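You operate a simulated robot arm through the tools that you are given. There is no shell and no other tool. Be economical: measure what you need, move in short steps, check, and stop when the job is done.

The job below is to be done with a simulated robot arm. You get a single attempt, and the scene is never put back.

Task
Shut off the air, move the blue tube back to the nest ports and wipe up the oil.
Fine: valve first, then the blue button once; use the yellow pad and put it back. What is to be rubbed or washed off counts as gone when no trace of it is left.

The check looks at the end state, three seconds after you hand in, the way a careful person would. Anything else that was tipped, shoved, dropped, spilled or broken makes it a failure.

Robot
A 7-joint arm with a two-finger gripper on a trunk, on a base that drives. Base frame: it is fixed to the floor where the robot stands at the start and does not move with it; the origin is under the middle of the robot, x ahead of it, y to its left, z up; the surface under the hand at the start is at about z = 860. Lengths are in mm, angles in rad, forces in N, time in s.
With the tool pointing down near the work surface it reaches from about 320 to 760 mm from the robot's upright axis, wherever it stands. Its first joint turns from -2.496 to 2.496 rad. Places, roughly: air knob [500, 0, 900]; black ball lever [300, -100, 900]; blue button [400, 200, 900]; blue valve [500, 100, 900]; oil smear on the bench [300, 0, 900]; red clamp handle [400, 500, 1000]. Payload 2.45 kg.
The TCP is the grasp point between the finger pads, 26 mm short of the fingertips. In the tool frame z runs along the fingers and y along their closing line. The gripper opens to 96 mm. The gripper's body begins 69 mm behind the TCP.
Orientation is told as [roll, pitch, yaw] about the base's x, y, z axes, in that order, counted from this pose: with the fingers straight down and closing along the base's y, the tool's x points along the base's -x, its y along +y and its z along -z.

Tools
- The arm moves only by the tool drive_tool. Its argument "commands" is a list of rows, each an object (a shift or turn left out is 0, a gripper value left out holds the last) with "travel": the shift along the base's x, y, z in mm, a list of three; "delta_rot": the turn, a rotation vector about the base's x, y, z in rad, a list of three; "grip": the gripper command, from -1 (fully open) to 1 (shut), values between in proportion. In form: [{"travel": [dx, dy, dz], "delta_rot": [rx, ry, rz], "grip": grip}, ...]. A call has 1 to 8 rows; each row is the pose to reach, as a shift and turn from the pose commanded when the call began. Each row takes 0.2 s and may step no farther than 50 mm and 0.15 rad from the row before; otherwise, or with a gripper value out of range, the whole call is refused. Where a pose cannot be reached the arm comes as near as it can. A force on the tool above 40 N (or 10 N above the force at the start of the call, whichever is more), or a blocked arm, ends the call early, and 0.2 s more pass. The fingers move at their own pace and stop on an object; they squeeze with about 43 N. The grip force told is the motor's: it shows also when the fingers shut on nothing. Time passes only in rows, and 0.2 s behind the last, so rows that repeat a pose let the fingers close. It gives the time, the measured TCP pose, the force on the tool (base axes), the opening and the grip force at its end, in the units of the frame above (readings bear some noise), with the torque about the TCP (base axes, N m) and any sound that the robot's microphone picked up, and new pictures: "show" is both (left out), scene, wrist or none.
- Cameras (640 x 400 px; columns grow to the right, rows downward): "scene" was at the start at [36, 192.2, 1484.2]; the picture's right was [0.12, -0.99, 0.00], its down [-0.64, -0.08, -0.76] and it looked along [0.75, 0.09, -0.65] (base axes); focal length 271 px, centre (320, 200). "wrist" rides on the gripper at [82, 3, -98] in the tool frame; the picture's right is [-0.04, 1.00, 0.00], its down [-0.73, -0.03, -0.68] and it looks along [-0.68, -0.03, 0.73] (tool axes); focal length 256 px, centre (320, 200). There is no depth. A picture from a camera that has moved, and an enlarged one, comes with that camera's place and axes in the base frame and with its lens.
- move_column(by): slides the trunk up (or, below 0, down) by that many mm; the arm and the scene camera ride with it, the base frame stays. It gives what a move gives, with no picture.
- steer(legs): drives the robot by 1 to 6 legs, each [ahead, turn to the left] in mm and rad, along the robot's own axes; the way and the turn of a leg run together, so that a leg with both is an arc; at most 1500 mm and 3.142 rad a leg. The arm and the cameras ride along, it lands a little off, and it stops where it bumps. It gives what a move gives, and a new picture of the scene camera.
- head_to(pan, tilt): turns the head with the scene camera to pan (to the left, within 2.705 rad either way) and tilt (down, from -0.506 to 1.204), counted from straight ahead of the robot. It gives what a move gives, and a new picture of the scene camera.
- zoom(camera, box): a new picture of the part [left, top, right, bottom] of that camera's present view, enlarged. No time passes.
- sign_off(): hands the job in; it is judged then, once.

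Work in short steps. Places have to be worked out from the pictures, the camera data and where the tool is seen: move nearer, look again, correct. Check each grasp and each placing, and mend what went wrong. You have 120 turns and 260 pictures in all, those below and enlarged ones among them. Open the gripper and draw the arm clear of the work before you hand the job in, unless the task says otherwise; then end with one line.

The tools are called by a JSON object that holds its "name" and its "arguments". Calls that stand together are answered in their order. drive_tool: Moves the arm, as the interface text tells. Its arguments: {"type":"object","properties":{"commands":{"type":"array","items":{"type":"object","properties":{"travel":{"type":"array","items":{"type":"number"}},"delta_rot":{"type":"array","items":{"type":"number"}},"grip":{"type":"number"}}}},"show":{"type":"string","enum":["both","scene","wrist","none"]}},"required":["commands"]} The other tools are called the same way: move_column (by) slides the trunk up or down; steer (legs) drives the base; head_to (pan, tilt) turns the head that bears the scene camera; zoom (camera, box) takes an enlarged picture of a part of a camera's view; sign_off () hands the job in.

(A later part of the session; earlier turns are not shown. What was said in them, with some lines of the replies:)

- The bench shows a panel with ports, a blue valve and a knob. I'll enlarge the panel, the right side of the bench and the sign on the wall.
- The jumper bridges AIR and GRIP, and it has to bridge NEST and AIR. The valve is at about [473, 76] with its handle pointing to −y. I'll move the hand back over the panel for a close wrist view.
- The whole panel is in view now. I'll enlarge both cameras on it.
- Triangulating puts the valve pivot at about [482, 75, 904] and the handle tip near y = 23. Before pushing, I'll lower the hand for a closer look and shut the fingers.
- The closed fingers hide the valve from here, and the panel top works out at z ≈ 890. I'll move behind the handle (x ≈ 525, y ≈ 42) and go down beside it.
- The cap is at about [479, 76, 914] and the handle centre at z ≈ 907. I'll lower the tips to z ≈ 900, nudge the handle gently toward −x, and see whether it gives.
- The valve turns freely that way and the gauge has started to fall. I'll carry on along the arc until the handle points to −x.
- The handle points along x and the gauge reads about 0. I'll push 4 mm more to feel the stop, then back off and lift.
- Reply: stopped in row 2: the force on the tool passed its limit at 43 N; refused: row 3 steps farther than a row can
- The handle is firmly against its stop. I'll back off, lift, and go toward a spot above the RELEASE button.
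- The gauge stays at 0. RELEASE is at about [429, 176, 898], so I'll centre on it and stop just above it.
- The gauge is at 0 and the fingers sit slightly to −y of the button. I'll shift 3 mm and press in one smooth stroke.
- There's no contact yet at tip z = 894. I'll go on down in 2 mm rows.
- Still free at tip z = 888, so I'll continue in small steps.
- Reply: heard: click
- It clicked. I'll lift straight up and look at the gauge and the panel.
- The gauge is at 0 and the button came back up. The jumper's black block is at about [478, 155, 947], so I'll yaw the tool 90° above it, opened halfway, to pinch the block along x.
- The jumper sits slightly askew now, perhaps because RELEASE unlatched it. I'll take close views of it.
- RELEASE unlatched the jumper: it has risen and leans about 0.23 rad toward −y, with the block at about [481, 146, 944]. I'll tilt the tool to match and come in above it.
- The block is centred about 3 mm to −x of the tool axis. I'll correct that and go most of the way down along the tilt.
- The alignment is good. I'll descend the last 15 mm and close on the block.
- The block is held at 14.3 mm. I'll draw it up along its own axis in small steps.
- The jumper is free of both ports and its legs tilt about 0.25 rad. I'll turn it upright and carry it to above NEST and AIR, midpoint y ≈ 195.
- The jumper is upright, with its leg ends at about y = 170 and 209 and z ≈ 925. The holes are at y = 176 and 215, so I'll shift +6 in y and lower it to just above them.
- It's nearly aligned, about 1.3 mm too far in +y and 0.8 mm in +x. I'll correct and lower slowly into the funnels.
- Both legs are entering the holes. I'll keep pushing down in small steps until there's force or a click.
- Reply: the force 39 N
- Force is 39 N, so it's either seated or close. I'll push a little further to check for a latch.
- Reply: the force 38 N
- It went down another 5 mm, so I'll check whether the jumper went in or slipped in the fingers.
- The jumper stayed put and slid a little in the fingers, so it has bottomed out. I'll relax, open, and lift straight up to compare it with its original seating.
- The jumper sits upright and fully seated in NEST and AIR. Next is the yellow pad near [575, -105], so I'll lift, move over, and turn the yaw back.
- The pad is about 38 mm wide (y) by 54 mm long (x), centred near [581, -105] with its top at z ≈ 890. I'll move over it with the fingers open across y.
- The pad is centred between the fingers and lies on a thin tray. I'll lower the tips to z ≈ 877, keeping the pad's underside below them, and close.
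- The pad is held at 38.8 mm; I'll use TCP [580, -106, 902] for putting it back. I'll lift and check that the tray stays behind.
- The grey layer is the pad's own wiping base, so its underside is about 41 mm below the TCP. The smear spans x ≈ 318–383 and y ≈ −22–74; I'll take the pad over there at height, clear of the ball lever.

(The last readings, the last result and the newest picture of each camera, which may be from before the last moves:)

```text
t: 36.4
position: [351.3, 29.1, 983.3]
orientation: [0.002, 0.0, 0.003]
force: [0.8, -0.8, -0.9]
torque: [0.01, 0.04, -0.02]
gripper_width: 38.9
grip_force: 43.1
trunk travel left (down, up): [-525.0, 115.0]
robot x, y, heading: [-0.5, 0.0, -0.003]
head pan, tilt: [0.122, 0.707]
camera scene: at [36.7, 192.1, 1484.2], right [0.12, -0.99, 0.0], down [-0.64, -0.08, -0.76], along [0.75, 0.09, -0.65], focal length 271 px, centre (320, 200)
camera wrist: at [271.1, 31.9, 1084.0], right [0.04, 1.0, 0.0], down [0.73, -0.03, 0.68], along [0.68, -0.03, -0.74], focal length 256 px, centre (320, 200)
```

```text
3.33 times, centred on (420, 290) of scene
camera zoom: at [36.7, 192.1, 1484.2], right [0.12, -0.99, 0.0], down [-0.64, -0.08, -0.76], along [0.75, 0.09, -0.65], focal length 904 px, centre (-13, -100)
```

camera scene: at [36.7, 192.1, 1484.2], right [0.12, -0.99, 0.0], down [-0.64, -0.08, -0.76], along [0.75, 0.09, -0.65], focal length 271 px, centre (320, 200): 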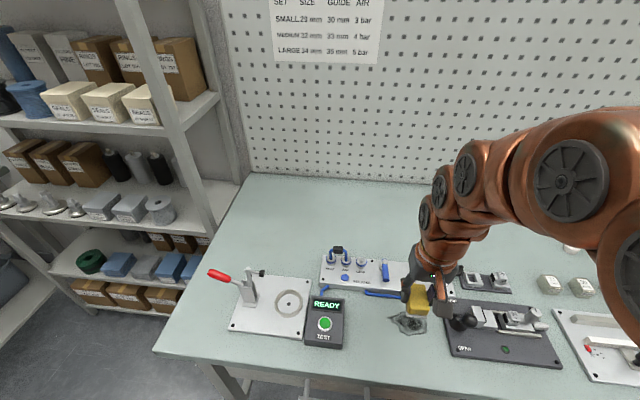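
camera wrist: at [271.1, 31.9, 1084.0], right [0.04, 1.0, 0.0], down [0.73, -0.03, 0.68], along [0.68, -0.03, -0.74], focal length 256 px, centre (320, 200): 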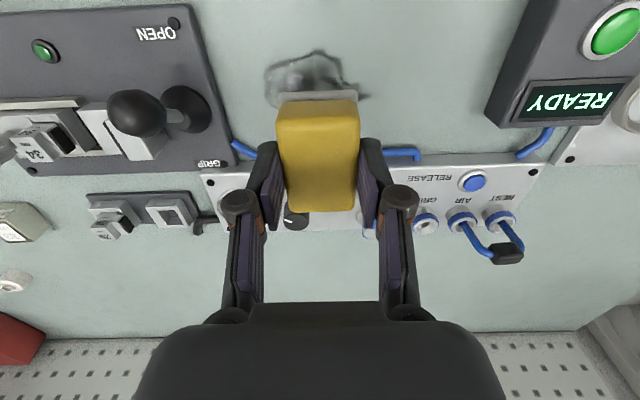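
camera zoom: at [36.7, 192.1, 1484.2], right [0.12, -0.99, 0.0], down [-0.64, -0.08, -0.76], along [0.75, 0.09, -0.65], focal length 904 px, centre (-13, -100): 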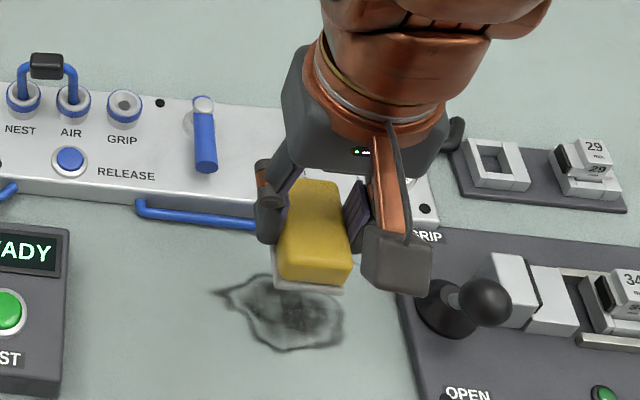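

The smear position is confirmed. I'll lower toward the bench to make contact at TCP z ≈ 900.

{"name": "drive_tool", "arguments": {"commands": [{"travel": [0, 0, -40]}, {"travel": [0, 0, -72]}, {"travel": [0, 0, -78]}, {"travel": [0, 0, -81]}, {"travel": [0, 0, -83]}, {"travel": [0, 0, -85]}]}}

```text
t: 37.8
position: [352.1, 27.8, 900.9]
orientation: [0.002, -0.002, 0.002]
force: [-3.9, 8.0, 38.5]
torque: [0.25, 0.27, -0.02]
gripper_width: 39.1
grip_force: 43.4
trunk travel left (down, up): [-525.0, 115.0]
robot x, y, heading: [-0.8, 1.8, -0.004]
head pan, tilt: [0.122, 0.707]
camera scene: at [34.9, 192.6, 1485.0], right [0.12, -0.99, 0.0], down [-0.64, -0.08, -0.76], along [0.76, 0.09, -0.65], focal length 271 px, centre (320, 200)
camera wrist: at [269.7, 31.2, 1000.5], right [0.04, 1.0, 0.0], down [0.73, -0.03, 0.68], along [0.68, -0.02, -0.73], focal length 256 px, centre (320, 200)
```

scene: 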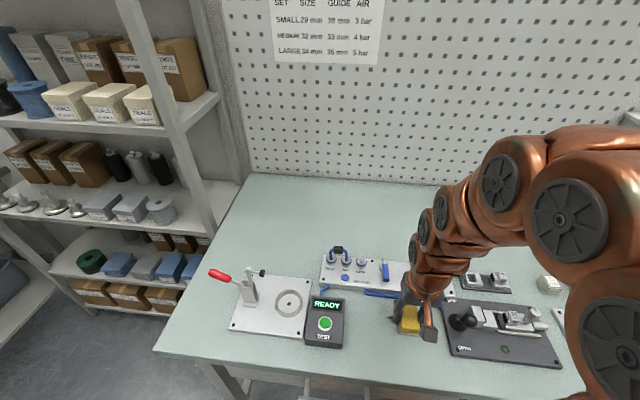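
wrist: 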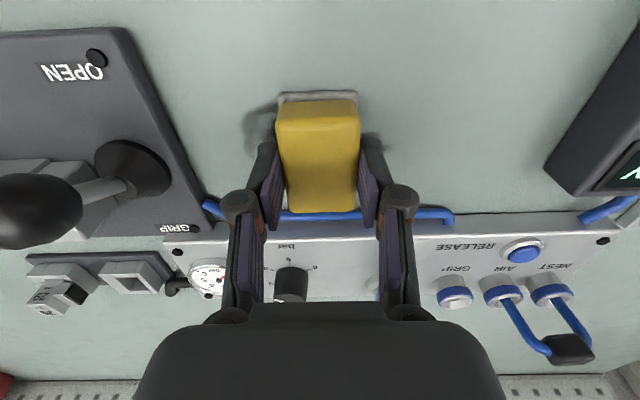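

Contact is firm at 38 N. I'll ease off about 1.5 mm and make strokes in y along the row x ≈ 350.

{"name": "drive_tool", "arguments": {"commands": [{"travel": [0, 0, 1.5]}, {"travel": [0, -20, 1.5]}, {"travel": [0, -40, 1.5]}, {"travel": [0, -15, 1.5]}, {"travel": [0, 10, 1.5]}, {"travel": [0, 32, 1.5]}, {"travel": [0, 10, 1.5]}, {"travel": [0, -10, 1.5]}], "show": "wrist"}}

```text
t: 39.6
position: [352.8, 18.7, 897.6]
orientation: [0.002, 0.002, 0.002]
force: [-1.3, 8.4, 18.7]
torque: [0.34, -0.12, 0.02]
gripper_width: 39.1
grip_force: 43.3
trunk travel left (down, up): [-525.0, 115.0]
robot x, y, heading: [-0.6, -1.3, 0.003]
head pan, tilt: [0.122, 0.707]
camera wrist: at [270.6, 21.6, 997.2], right [0.04, 1.0, 0.0], down [0.73, -0.03, 0.68], along [0.68, -0.03, -0.74], focal length 256 px, centre (320, 200)
```

wrist: 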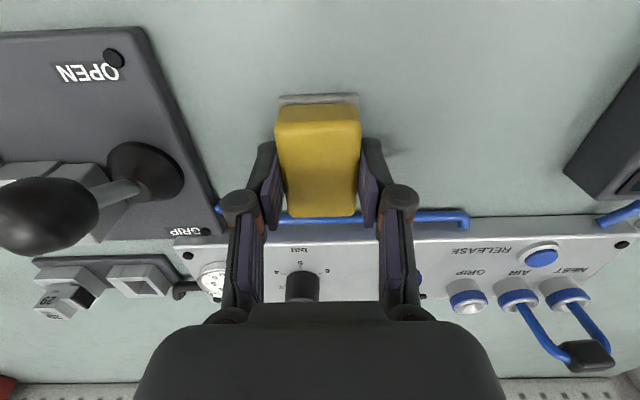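

Most of the smear is gone. Next are the strip nearer the panel (x + 9) and then the near side (x − 14).

{"name": "drive_tool", "arguments": {"commands": [{"travel": [9, 0, 0]}, {"travel": [9, -25, 0]}, {"travel": [9, 0, 0]}, {"travel": [9, 22, 0]}, {"travel": [9, 44, 0]}, {"travel": [9, 20, 0]}, {"travel": [9, -5, 0]}, {"travel": [-4, -10, 0]}], "show": "none"}}

{"name": "drive_tool", "arguments": {"commands": [{"travel": [-10, -10, 0]}, {"travel": [-10, -20, 0]}, {"travel": [-10, 5, 0]}, {"travel": [-10, 30, 0]}, {"travel": [-10, 54, 0]}, {"travel": [-10, 30, 0]}, {"travel": [-10, 5, 0]}, {"travel": [0, 5, 0]}], "show": "wrist"}}

```text
t: 41.4
position: [349.9, 7.9, 898.4]
orientation: [0.003, 0.0, 0.002]
force: [0.6, -0.6, -0.8]
torque: [0.03, 0.03, 0.01]
gripper_width: 38.9
grip_force: 43.2
trunk travel left (down, up): [-525.0, 115.0]
robot x, y, heading: [0.9, 1.0, -0.004]
head pan, tilt: [0.122, 0.707]
```

```text
t: 43.2
position: [348.7, 11.5, 899.0]
orientation: [0.001, 0.002, 0.001]
force: [0.2, 0.7, 0.3]
torque: [-0.01, 0.0, 0.01]
gripper_width: 39.0
grip_force: 43.3
trunk travel left (down, up): [-525.0, 115.0]
robot x, y, heading: [1.3, 0.5, -0.001]
head pan, tilt: [0.122, 0.707]
camera wrist: at [267.4, 16.3, 998.2], right [0.04, 1.0, 0.0], down [0.73, -0.03, 0.68], along [0.68, -0.03, -0.73], focal length 256 px, centre (320, 200)
```

wrist: 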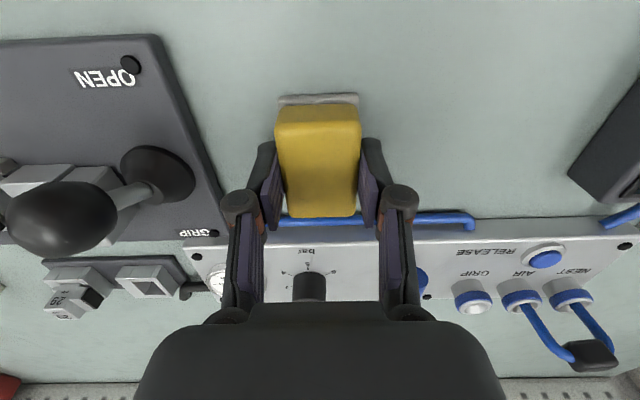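

Contact was lost because the pad crept up a little in the fingers. I'll lower until it presses again.

{"name": "drive_tool", "arguments": {"commands": [{"travel": [0, 0, -1]}, {"travel": [0, 0, -2]}, {"travel": [0, 0, -3]}], "show": "none"}}

```text
t: 44.0
position: [348.7, 12.6, 897.0]
orientation: [0.0, -0.001, 0.003]
force: [0.5, 6.3, 20.7]
torque: [0.16, 0.26, -0.01]
gripper_width: 38.8
grip_force: 43.0
trunk travel left (down, up): [-525.0, 115.0]
robot x, y, heading: [-1.8, -0.8, 0.001]
head pan, tilt: [0.122, 0.707]
```

Now 21 N. I'll repeat both side strips at this depth.

{"name": "drive_tool", "arguments": {"commands": [{"travel": [11, 0, 0]}, {"travel": [11, -22, 0]}, {"travel": [11, 0, 0]}, {"travel": [11, 24, 0]}, {"travel": [11, 48, 0]}, {"travel": [-2, 48, 0]}, {"travel": [-2, 24, 0]}, {"travel": [-2, 0, 0]}], "show": "none"}}

{"name": "drive_tool", "arguments": {"commands": [{"travel": [-6, -10, -0.5]}, {"travel": [-6, -22, -0.5]}, {"travel": [-6, 0, -0.5]}, {"travel": [-6, 24, -0.5]}, {"travel": [-6, 48, -0.5]}, {"travel": [-6, 24, -0.5]}, {"travel": [-6, 0, -0.5]}], "show": "none"}}

{"name": "drive_tool", "arguments": {"commands": [{"travel": [0, 0, 40]}, {"travel": [40, 0, 85]}, {"travel": [85, 0, 100]}, {"travel": [130, 0, 100]}, {"travel": [150, 0, 100]}]}}

{"name": "zoom", "arguments": {"camera": "scene", "box": [360, 270, 460, 350]}}

```text
t: 45.8
position: [347.4, 14.5, 897.4]
orientation: [0.001, 0.002, 0.004]
force: [0.9, 7.3, 17.1]
torque: [0.24, -0.25, 0.06]
gripper_width: 38.8
grip_force: 42.9
trunk travel left (down, up): [-525.0, 115.0]
robot x, y, heading: [-2.1, 1.0, -0.002]
head pan, tilt: [0.122, 0.707]
```

```text
t: 46.4
position: [341.1, -6.1, 896.0]
orientation: [0.002, -0.001, 0.001]
force: [-6.6, 2.5, 27.1]
torque: [-0.03, 0.42, -0.01]
gripper_width: 38.6
grip_force: 43.1
trunk travel left (down, up): [-525.0, 115.0]
robot x, y, heading: [-0.8, -1.9, -0.002]
head pan, tilt: [0.122, 0.707]
stopped in row 2: the force on the tool passed its limit at 41 N (the readings are from after the stop); the commanded pose is now the measured one
```

```text
refused: row 2 steps farther than a row can; nothing moved
```

```text
5.00 times, centred on (410, 310) of scene
camera zoom: at [35.1, 192.5, 1484.3], right [0.12, -0.99, 0.0], down [-0.64, -0.08, -0.76], along [0.76, 0.09, -0.65], focal length 1356 px, centre (-130, -350)
```

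zoom: 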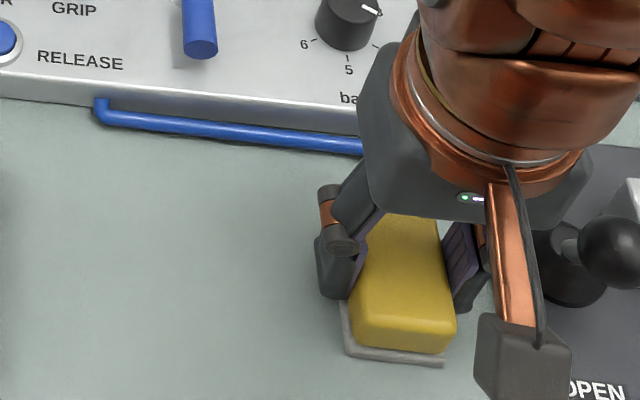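

The left side looks clean. I'll finish the near strip with slightly less pressure.

{"name": "drive_tool", "arguments": {"commands": [{"travel": [0, 0, 0.5]}, {"travel": [0, 22, 0.5]}, {"travel": [0, 46, 0.5]}, {"travel": [0, 68, 0.5]}, {"travel": [0, 46, 0.5]}, {"travel": [0, 22, 0.5]}, {"travel": [0, 0, 0.5]}], "show": "none"}}

{"name": "drive_tool", "arguments": {"commands": [{"travel": [0, 0, 20]}, {"travel": [0, 20, 60]}, {"travel": [20, 30, 100]}, {"travel": [65, 30, 100]}, {"travel": [110, 30, 100]}, {"travel": [150, 30, 100]}]}}

{"name": "zoom", "arguments": {"camera": "scene", "box": [360, 270, 460, 350]}}

```text
t: 47.4
position: [340.1, 48.8, 895.8]
orientation: [0.002, -0.004, 0.0]
force: [-5.7, 0.1, 26.5]
torque: [0.05, 0.45, 0.01]
gripper_width: 38.7
grip_force: 42.9
trunk travel left (down, up): [-525.0, 115.0]
robot x, y, heading: [-0.4, -0.4, -0.005]
head pan, tilt: [0.122, 0.707]
stopped in row 4: the force on the tool passed its limit at 41 N (the readings are from after the stop); the commanded pose is now the measured one
```

```text
t: 48.8
position: [490.3, 77.8, 993.4]
orientation: [0.002, 0.001, 0.001]
force: [-0.7, -0.4, -1.1]
torque: [-0.02, -0.05, 0.03]
gripper_width: 38.8
grip_force: 43.3
trunk travel left (down, up): [-525.0, 115.0]
robot x, y, heading: [1.0, -2.3, -0.001]
head pan, tilt: [0.122, 0.707]
camera scene: at [36.1, 192.2, 1484.2], right [0.12, -0.99, 0.0], down [-0.64, -0.08, -0.76], along [0.76, 0.09, -0.65], focal length 271 px, centre (320, 200)
camera wrist: at [408.7, 80.7, 1093.0], right [0.04, 1.0, 0.0], down [0.73, -0.03, 0.68], along [0.68, -0.03, -0.73], focal length 256 px, centre (320, 200)
```

scene: 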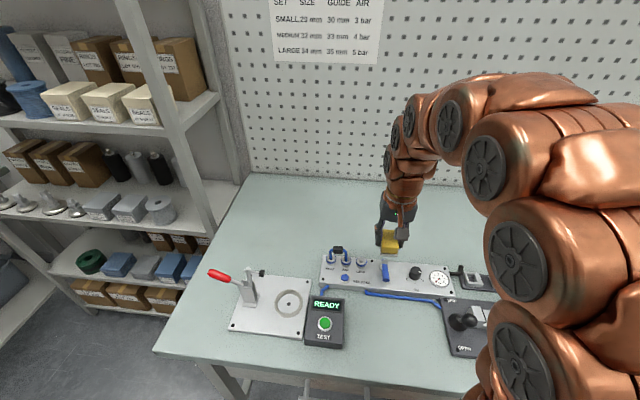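
wrist: 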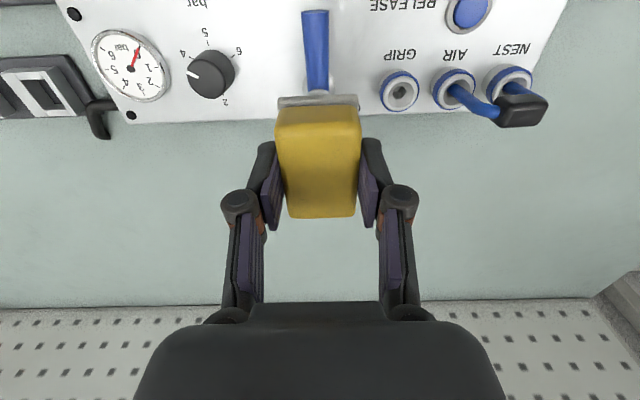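

```text
5.00 times, centred on (410, 310) of scene
camera zoom: at [36.1, 192.2, 1484.2], right [0.12, -0.99, 0.0], down [-0.64, -0.08, -0.76], along [0.76, 0.09, -0.65], focal length 1356 px, centre (-130, -350)
```

zoom: 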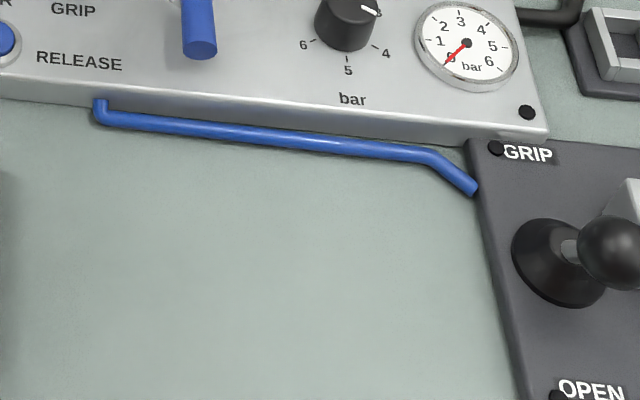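

The bench looks clean. I'll take a tighter look for faint traces.

{"name": "zoom", "arguments": {"camera": "scene", "box": [384, 300, 448, 345]}}

```text
8.89 times, centred on (416, 322) of scene
camera zoom: at [36.1, 192.2, 1484.2], right [0.12, -0.99, 0.0], down [-0.64, -0.08, -0.76], along [0.76, 0.09, -0.65], focal length 2412 px, centre (-533, -889)
```

zoom: 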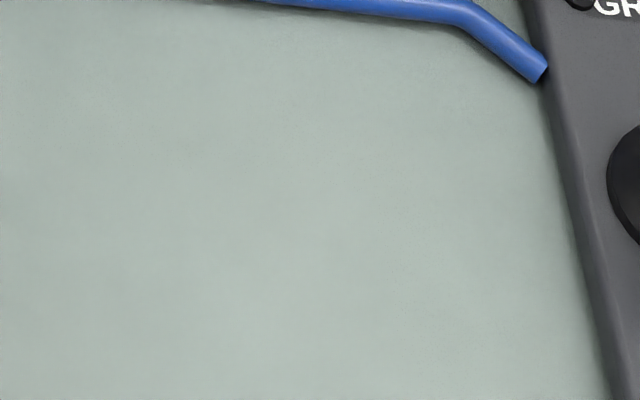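

It looks clean from here. I'll check once more with the wrist camera, from closer and with the pad held off to the side.

{"name": "drive_tool", "arguments": {"commands": [{"travel": [-45, 10, 0]}, {"travel": [-90, 20, 0]}, {"travel": [-135, 32, -5]}, {"travel": [-155, 37, -25]}, {"travel": [-155, 37, -25]}], "show": "wrist"}}

{"name": "zoom", "arguments": {"camera": "wrist", "box": [90, 20, 300, 150]}}

```text
t: 50.0
position: [334.7, 114.8, 972.1]
orientation: [-0.001, -0.004, 0.001]
force: [-0.1, 1.0, 0.5]
torque: [0.01, 0.0, -0.01]
gripper_width: 38.7
grip_force: 42.4
trunk travel left (down, up): [-525.0, 115.0]
robot x, y, heading: [0.3, -1.2, -0.004]
head pan, tilt: [0.122, 0.707]
camera wrist: at [253.2, 117.6, 1071.9], right [0.04, 1.0, 0.0], down [0.73, -0.03, 0.68], along [0.68, -0.03, -0.73], focal length 256 px, centre (320, 200)
```

wrist: 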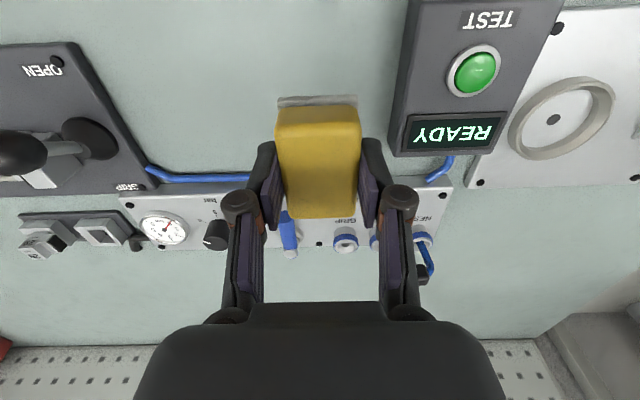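

```text
3.05 times, centred on (195, 85) of wrist
camera zoom: at [253.2, 117.6, 1071.9], right [0.04, 1.0, 0.0], down [0.73, -0.03, 0.68], along [0.68, -0.03, -0.73], focal length 780 px, centre (701, 550)
```

zoom: 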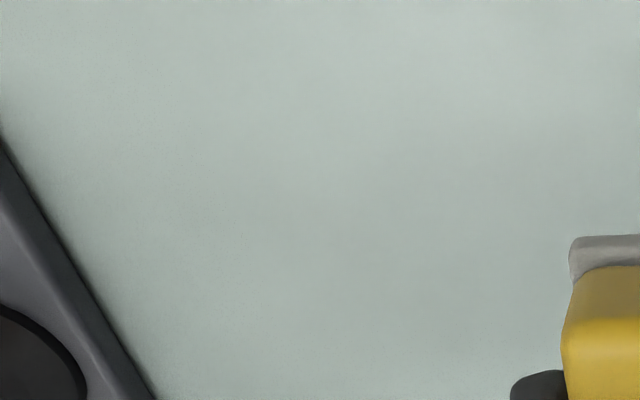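

The smear is gone. I'll take the pad back the way it came, above its place at [580, -105].

{"name": "drive_tool", "arguments": {"commands": [{"travel": [10, -40, 20]}, {"travel": [35, -80, 25]}, {"travel": [80, -85, 25]}, {"travel": [125, -90, 25]}, {"travel": [170, -90, 25]}, {"travel": [215, -90, 25]}, {"travel": [245, -110, 25]}, {"travel": [245, -155, 25]}], "show": "none"}}

{"name": "drive_tool", "arguments": {"commands": [{"travel": [0, -40, 0]}, {"travel": [0, -65, -15]}, {"travel": [0, -65, -50]}, {"travel": [0, -65, -70]}, {"travel": [0, -65, -70]}]}}

{"name": "zoom", "arguments": {"camera": "scene", "box": [410, 200, 490, 270]}}

```text
t: 51.8
position: [582.1, -41.6, 996.9]
orientation: [0.001, -0.003, 0.001]
force: [-0.3, 0.8, -1.0]
torque: [-0.01, -0.01, 0.03]
gripper_width: 39.1
grip_force: 43.0
trunk travel left (down, up): [-525.0, 115.0]
robot x, y, heading: [-0.3, 1.1, -0.006]
head pan, tilt: [0.122, 0.707]
```

```text
t: 53.0
position: [580.5, -106.7, 926.3]
orientation: [0.0, -0.004, 0.002]
force: [0.7, -0.5, -0.2]
torque: [-0.03, -0.01, 0.0]
gripper_width: 39.1
grip_force: 43.0
trunk travel left (down, up): [-525.0, 115.0]
robot x, y, heading: [3.0, -0.3, -0.002]
head pan, tilt: [0.122, 0.707]
camera scene: at [36.5, 192.0, 1484.3], right [0.12, -0.99, 0.0], down [-0.64, -0.08, -0.76], along [0.75, 0.09, -0.65], focal length 271 px, centre (320, 200)
camera wrist: at [498.5, -102.8, 1026.7], right [0.04, 1.0, 0.0], down [0.73, -0.03, 0.68], along [0.68, -0.03, -0.73], focal length 256 px, centre (320, 200)
```

scene: 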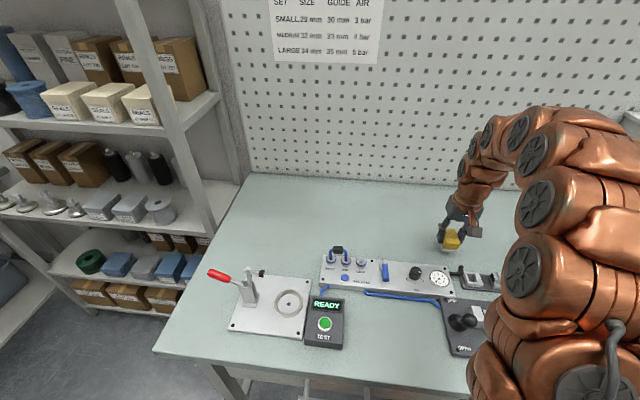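
wrist: 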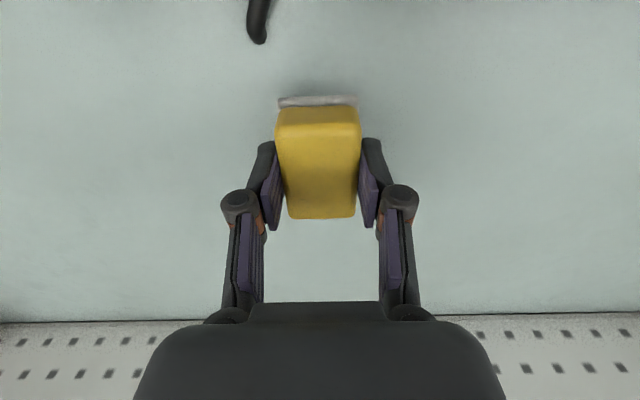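

```text
5.71 times, centred on (450, 235) of scene
camera zoom: at [36.5, 192.0, 1484.3], right [0.12, -0.99, 0.0], down [-0.64, -0.08, -0.76], along [0.75, 0.09, -0.65], focal length 1550 px, centre (-423, 0)
```

zoom: 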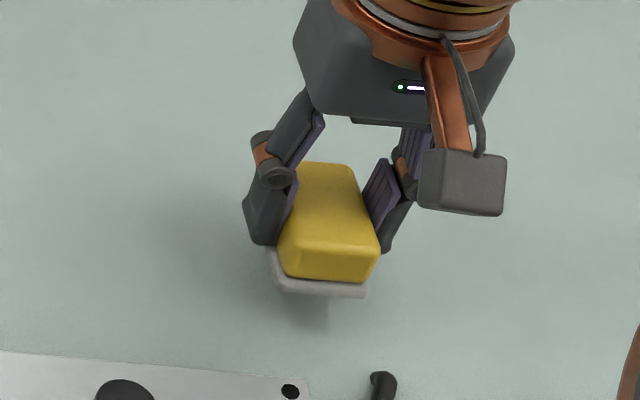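

I'll lower to contact, at a TCP z of about 898.

{"name": "drive_tool", "arguments": {"commands": [{"travel": [0, 0.7, -15]}, {"travel": [0, 0.7, -25]}, {"travel": [0, 0.7, -27]}, {"travel": [0, 0.7, -28.5]}]}}

{"name": "zoom", "arguments": {"camera": "scene", "box": [410, 200, 490, 270]}}

```text
t: 54.0
position: [581.6, -105.5, 897.2]
orientation: [0.0, -0.003, -0.001]
force: [-0.4, 0.5, -0.7]
torque: [-0.03, -0.03, 0.02]
gripper_width: 38.6
grip_force: 42.7
trunk travel left (down, up): [-525.0, 115.0]
robot x, y, heading: [-0.0, -0.4, -0.001]
head pan, tilt: [0.122, 0.707]
camera scene: at [36.5, 192.0, 1484.2], right [0.12, -0.99, 0.0], down [-0.64, -0.08, -0.76], along [0.75, 0.09, -0.65], focal length 271 px, centre (320, 200)
camera wrist: at [499.2, -102.2, 997.7], right [0.04, 1.0, 0.0], down [0.73, -0.03, 0.68], along [0.68, -0.03, -0.73], focal length 256 px, centre (320, 200)
```

scene: 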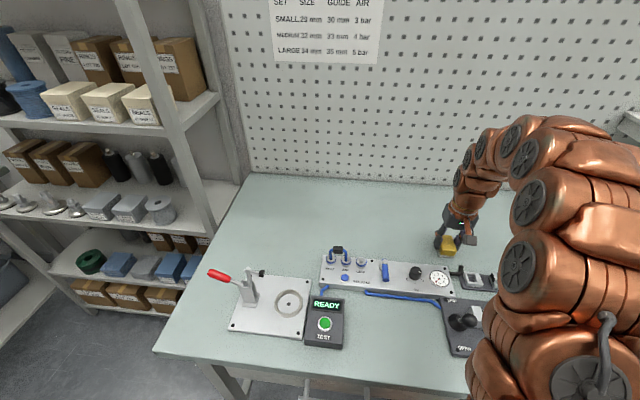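
wrist: 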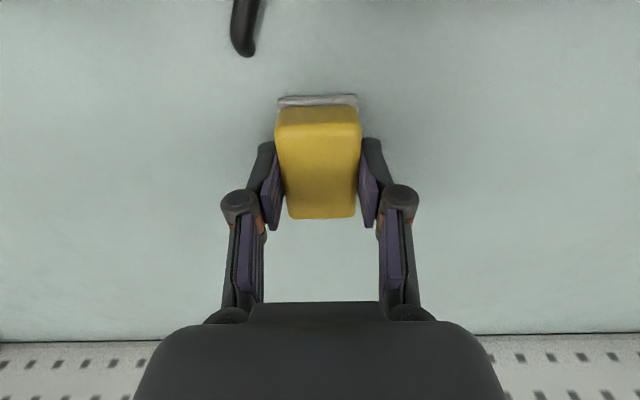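

```text
5.71 times, centred on (450, 235) of scene
camera zoom: at [36.5, 192.0, 1484.2], right [0.12, -0.99, 0.0], down [-0.64, -0.08, -0.76], along [0.75, 0.09, -0.65], focal length 1550 px, centre (-423, 0)
```

zoom: 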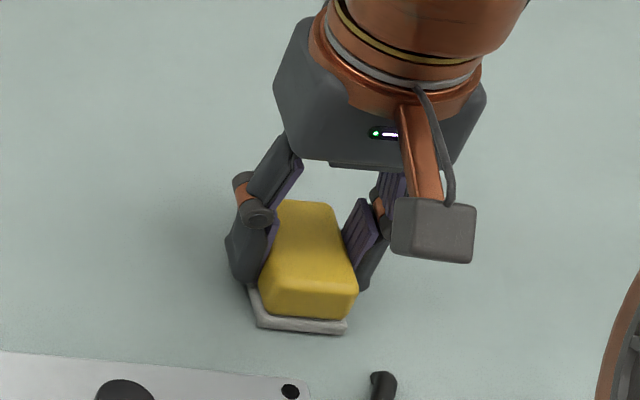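

It's about 2–3 mm above the bench. I'll lower to touch, then open slowly.

{"name": "drive_tool", "arguments": {"commands": [{"travel": [-0.5, 0, -1]}, {"travel": [-0.5, 0, -2]}, {"travel": [-0.5, 0, -3]}], "show": "none"}}

```text
t: 54.8
position: [580.7, -104.1, 896.6]
orientation: [0.0, -0.007, -0.001]
force: [-0.8, -3.0, 14.5]
torque: [-0.04, 0.32, 0.02]
gripper_width: 38.8
grip_force: 42.8
trunk travel left (down, up): [-525.0, 115.0]
robot x, y, heading: [-0.8, 1.5, -0.004]
head pan, tilt: [0.122, 0.707]
```

It's touching at 14 N. I'll ease off, open, and lift away.

{"name": "drive_tool", "arguments": {"commands": [{"travel": [0, 0, 1]}, {"travel": [0, 0, 1], "grip": 0}, {"travel": [0, 0, 1], "grip": -0.5}, {"travel": [0, 0, 1], "grip": -0.5}, {"travel": [0, 0, 30], "grip": -0.5}, {"travel": [0, 0, 75], "grip": -0.5}, {"travel": [-20, 0, 115], "grip": -0.5}, {"travel": [-40, 0, 150], "grip": -0.5}]}}

{"name": "zoom", "arguments": {"camera": "scene", "box": [410, 200, 490, 270]}}

{"name": "zoom", "arguments": {"camera": "scene", "box": [310, 230, 470, 330]}}

```text
t: 56.6
position: [542.2, -106.0, 1043.3]
orientation: [0.001, -0.001, -0.001]
force: [0.3, 0.1, -0.5]
torque: [0.02, 0.05, -0.03]
gripper_width: 72.2
grip_force: 0.1
trunk travel left (down, up): [-525.0, 115.0]
robot x, y, heading: [4.8, -1.2, -0.002]
head pan, tilt: [0.122, 0.707]
camera scene: at [37.0, 192.0, 1484.2], right [0.12, -0.99, 0.0], down [-0.65, -0.08, -0.76], along [0.75, 0.09, -0.65], focal length 271 px, centre (320, 200)
camera wrist: at [460.4, -102.3, 1143.8], right [0.04, 1.0, 0.0], down [0.73, -0.03, 0.68], along [0.68, -0.03, -0.73], focal length 256 px, centre (320, 200)
```

scene: 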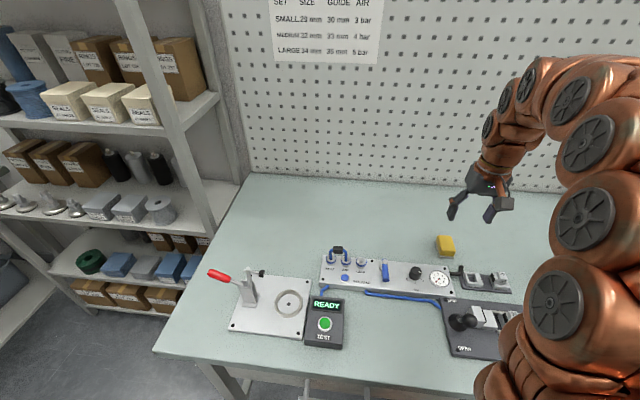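
wrist: 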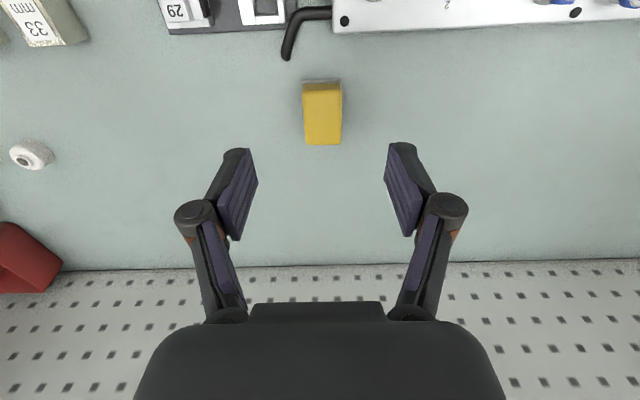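

```text
5.71 times, centred on (450, 235) of scene
camera zoom: at [37.0, 192.0, 1484.2], right [0.12, -0.99, 0.0], down [-0.65, -0.08, -0.76], along [0.75, 0.09, -0.65], focal length 1550 px, centre (-423, 0)
```

zoom: 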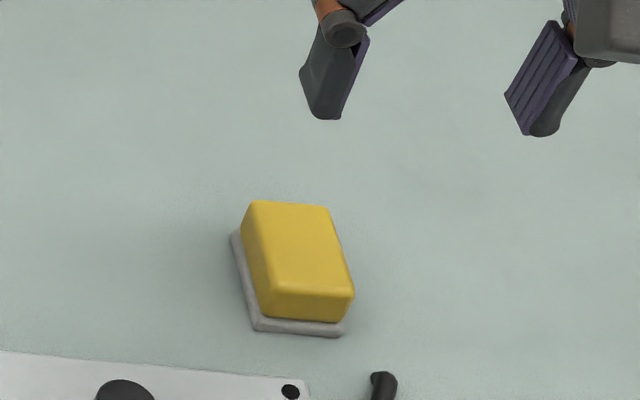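

```text
4.00 times, centred on (390, 280) of scene
camera zoom: at [37.0, 192.0, 1484.2], right [0.12, -0.99, 0.0], down [-0.65, -0.08, -0.76], along [0.75, 0.09, -0.65], focal length 1085 px, centre (40, -120)
```

zoom: 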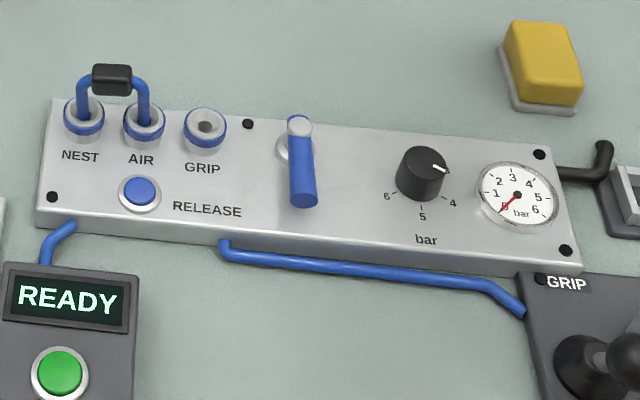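

The valve is closed at 0 bar, the jumper is seated in NEST and AIR, the bench is clean, the pad is back in place and the arm is clear. I'm handing in.

{"name": "sign_off", "arguments": {}}

```text
The job is handed in.
```

The air is shut off, RELEASE was pressed once, the blue tube is back in NEST and AIR, the oil is wiped up with no trace visible in the close-ups, and the yellow pad is back within a couple of millimetres of where it was.
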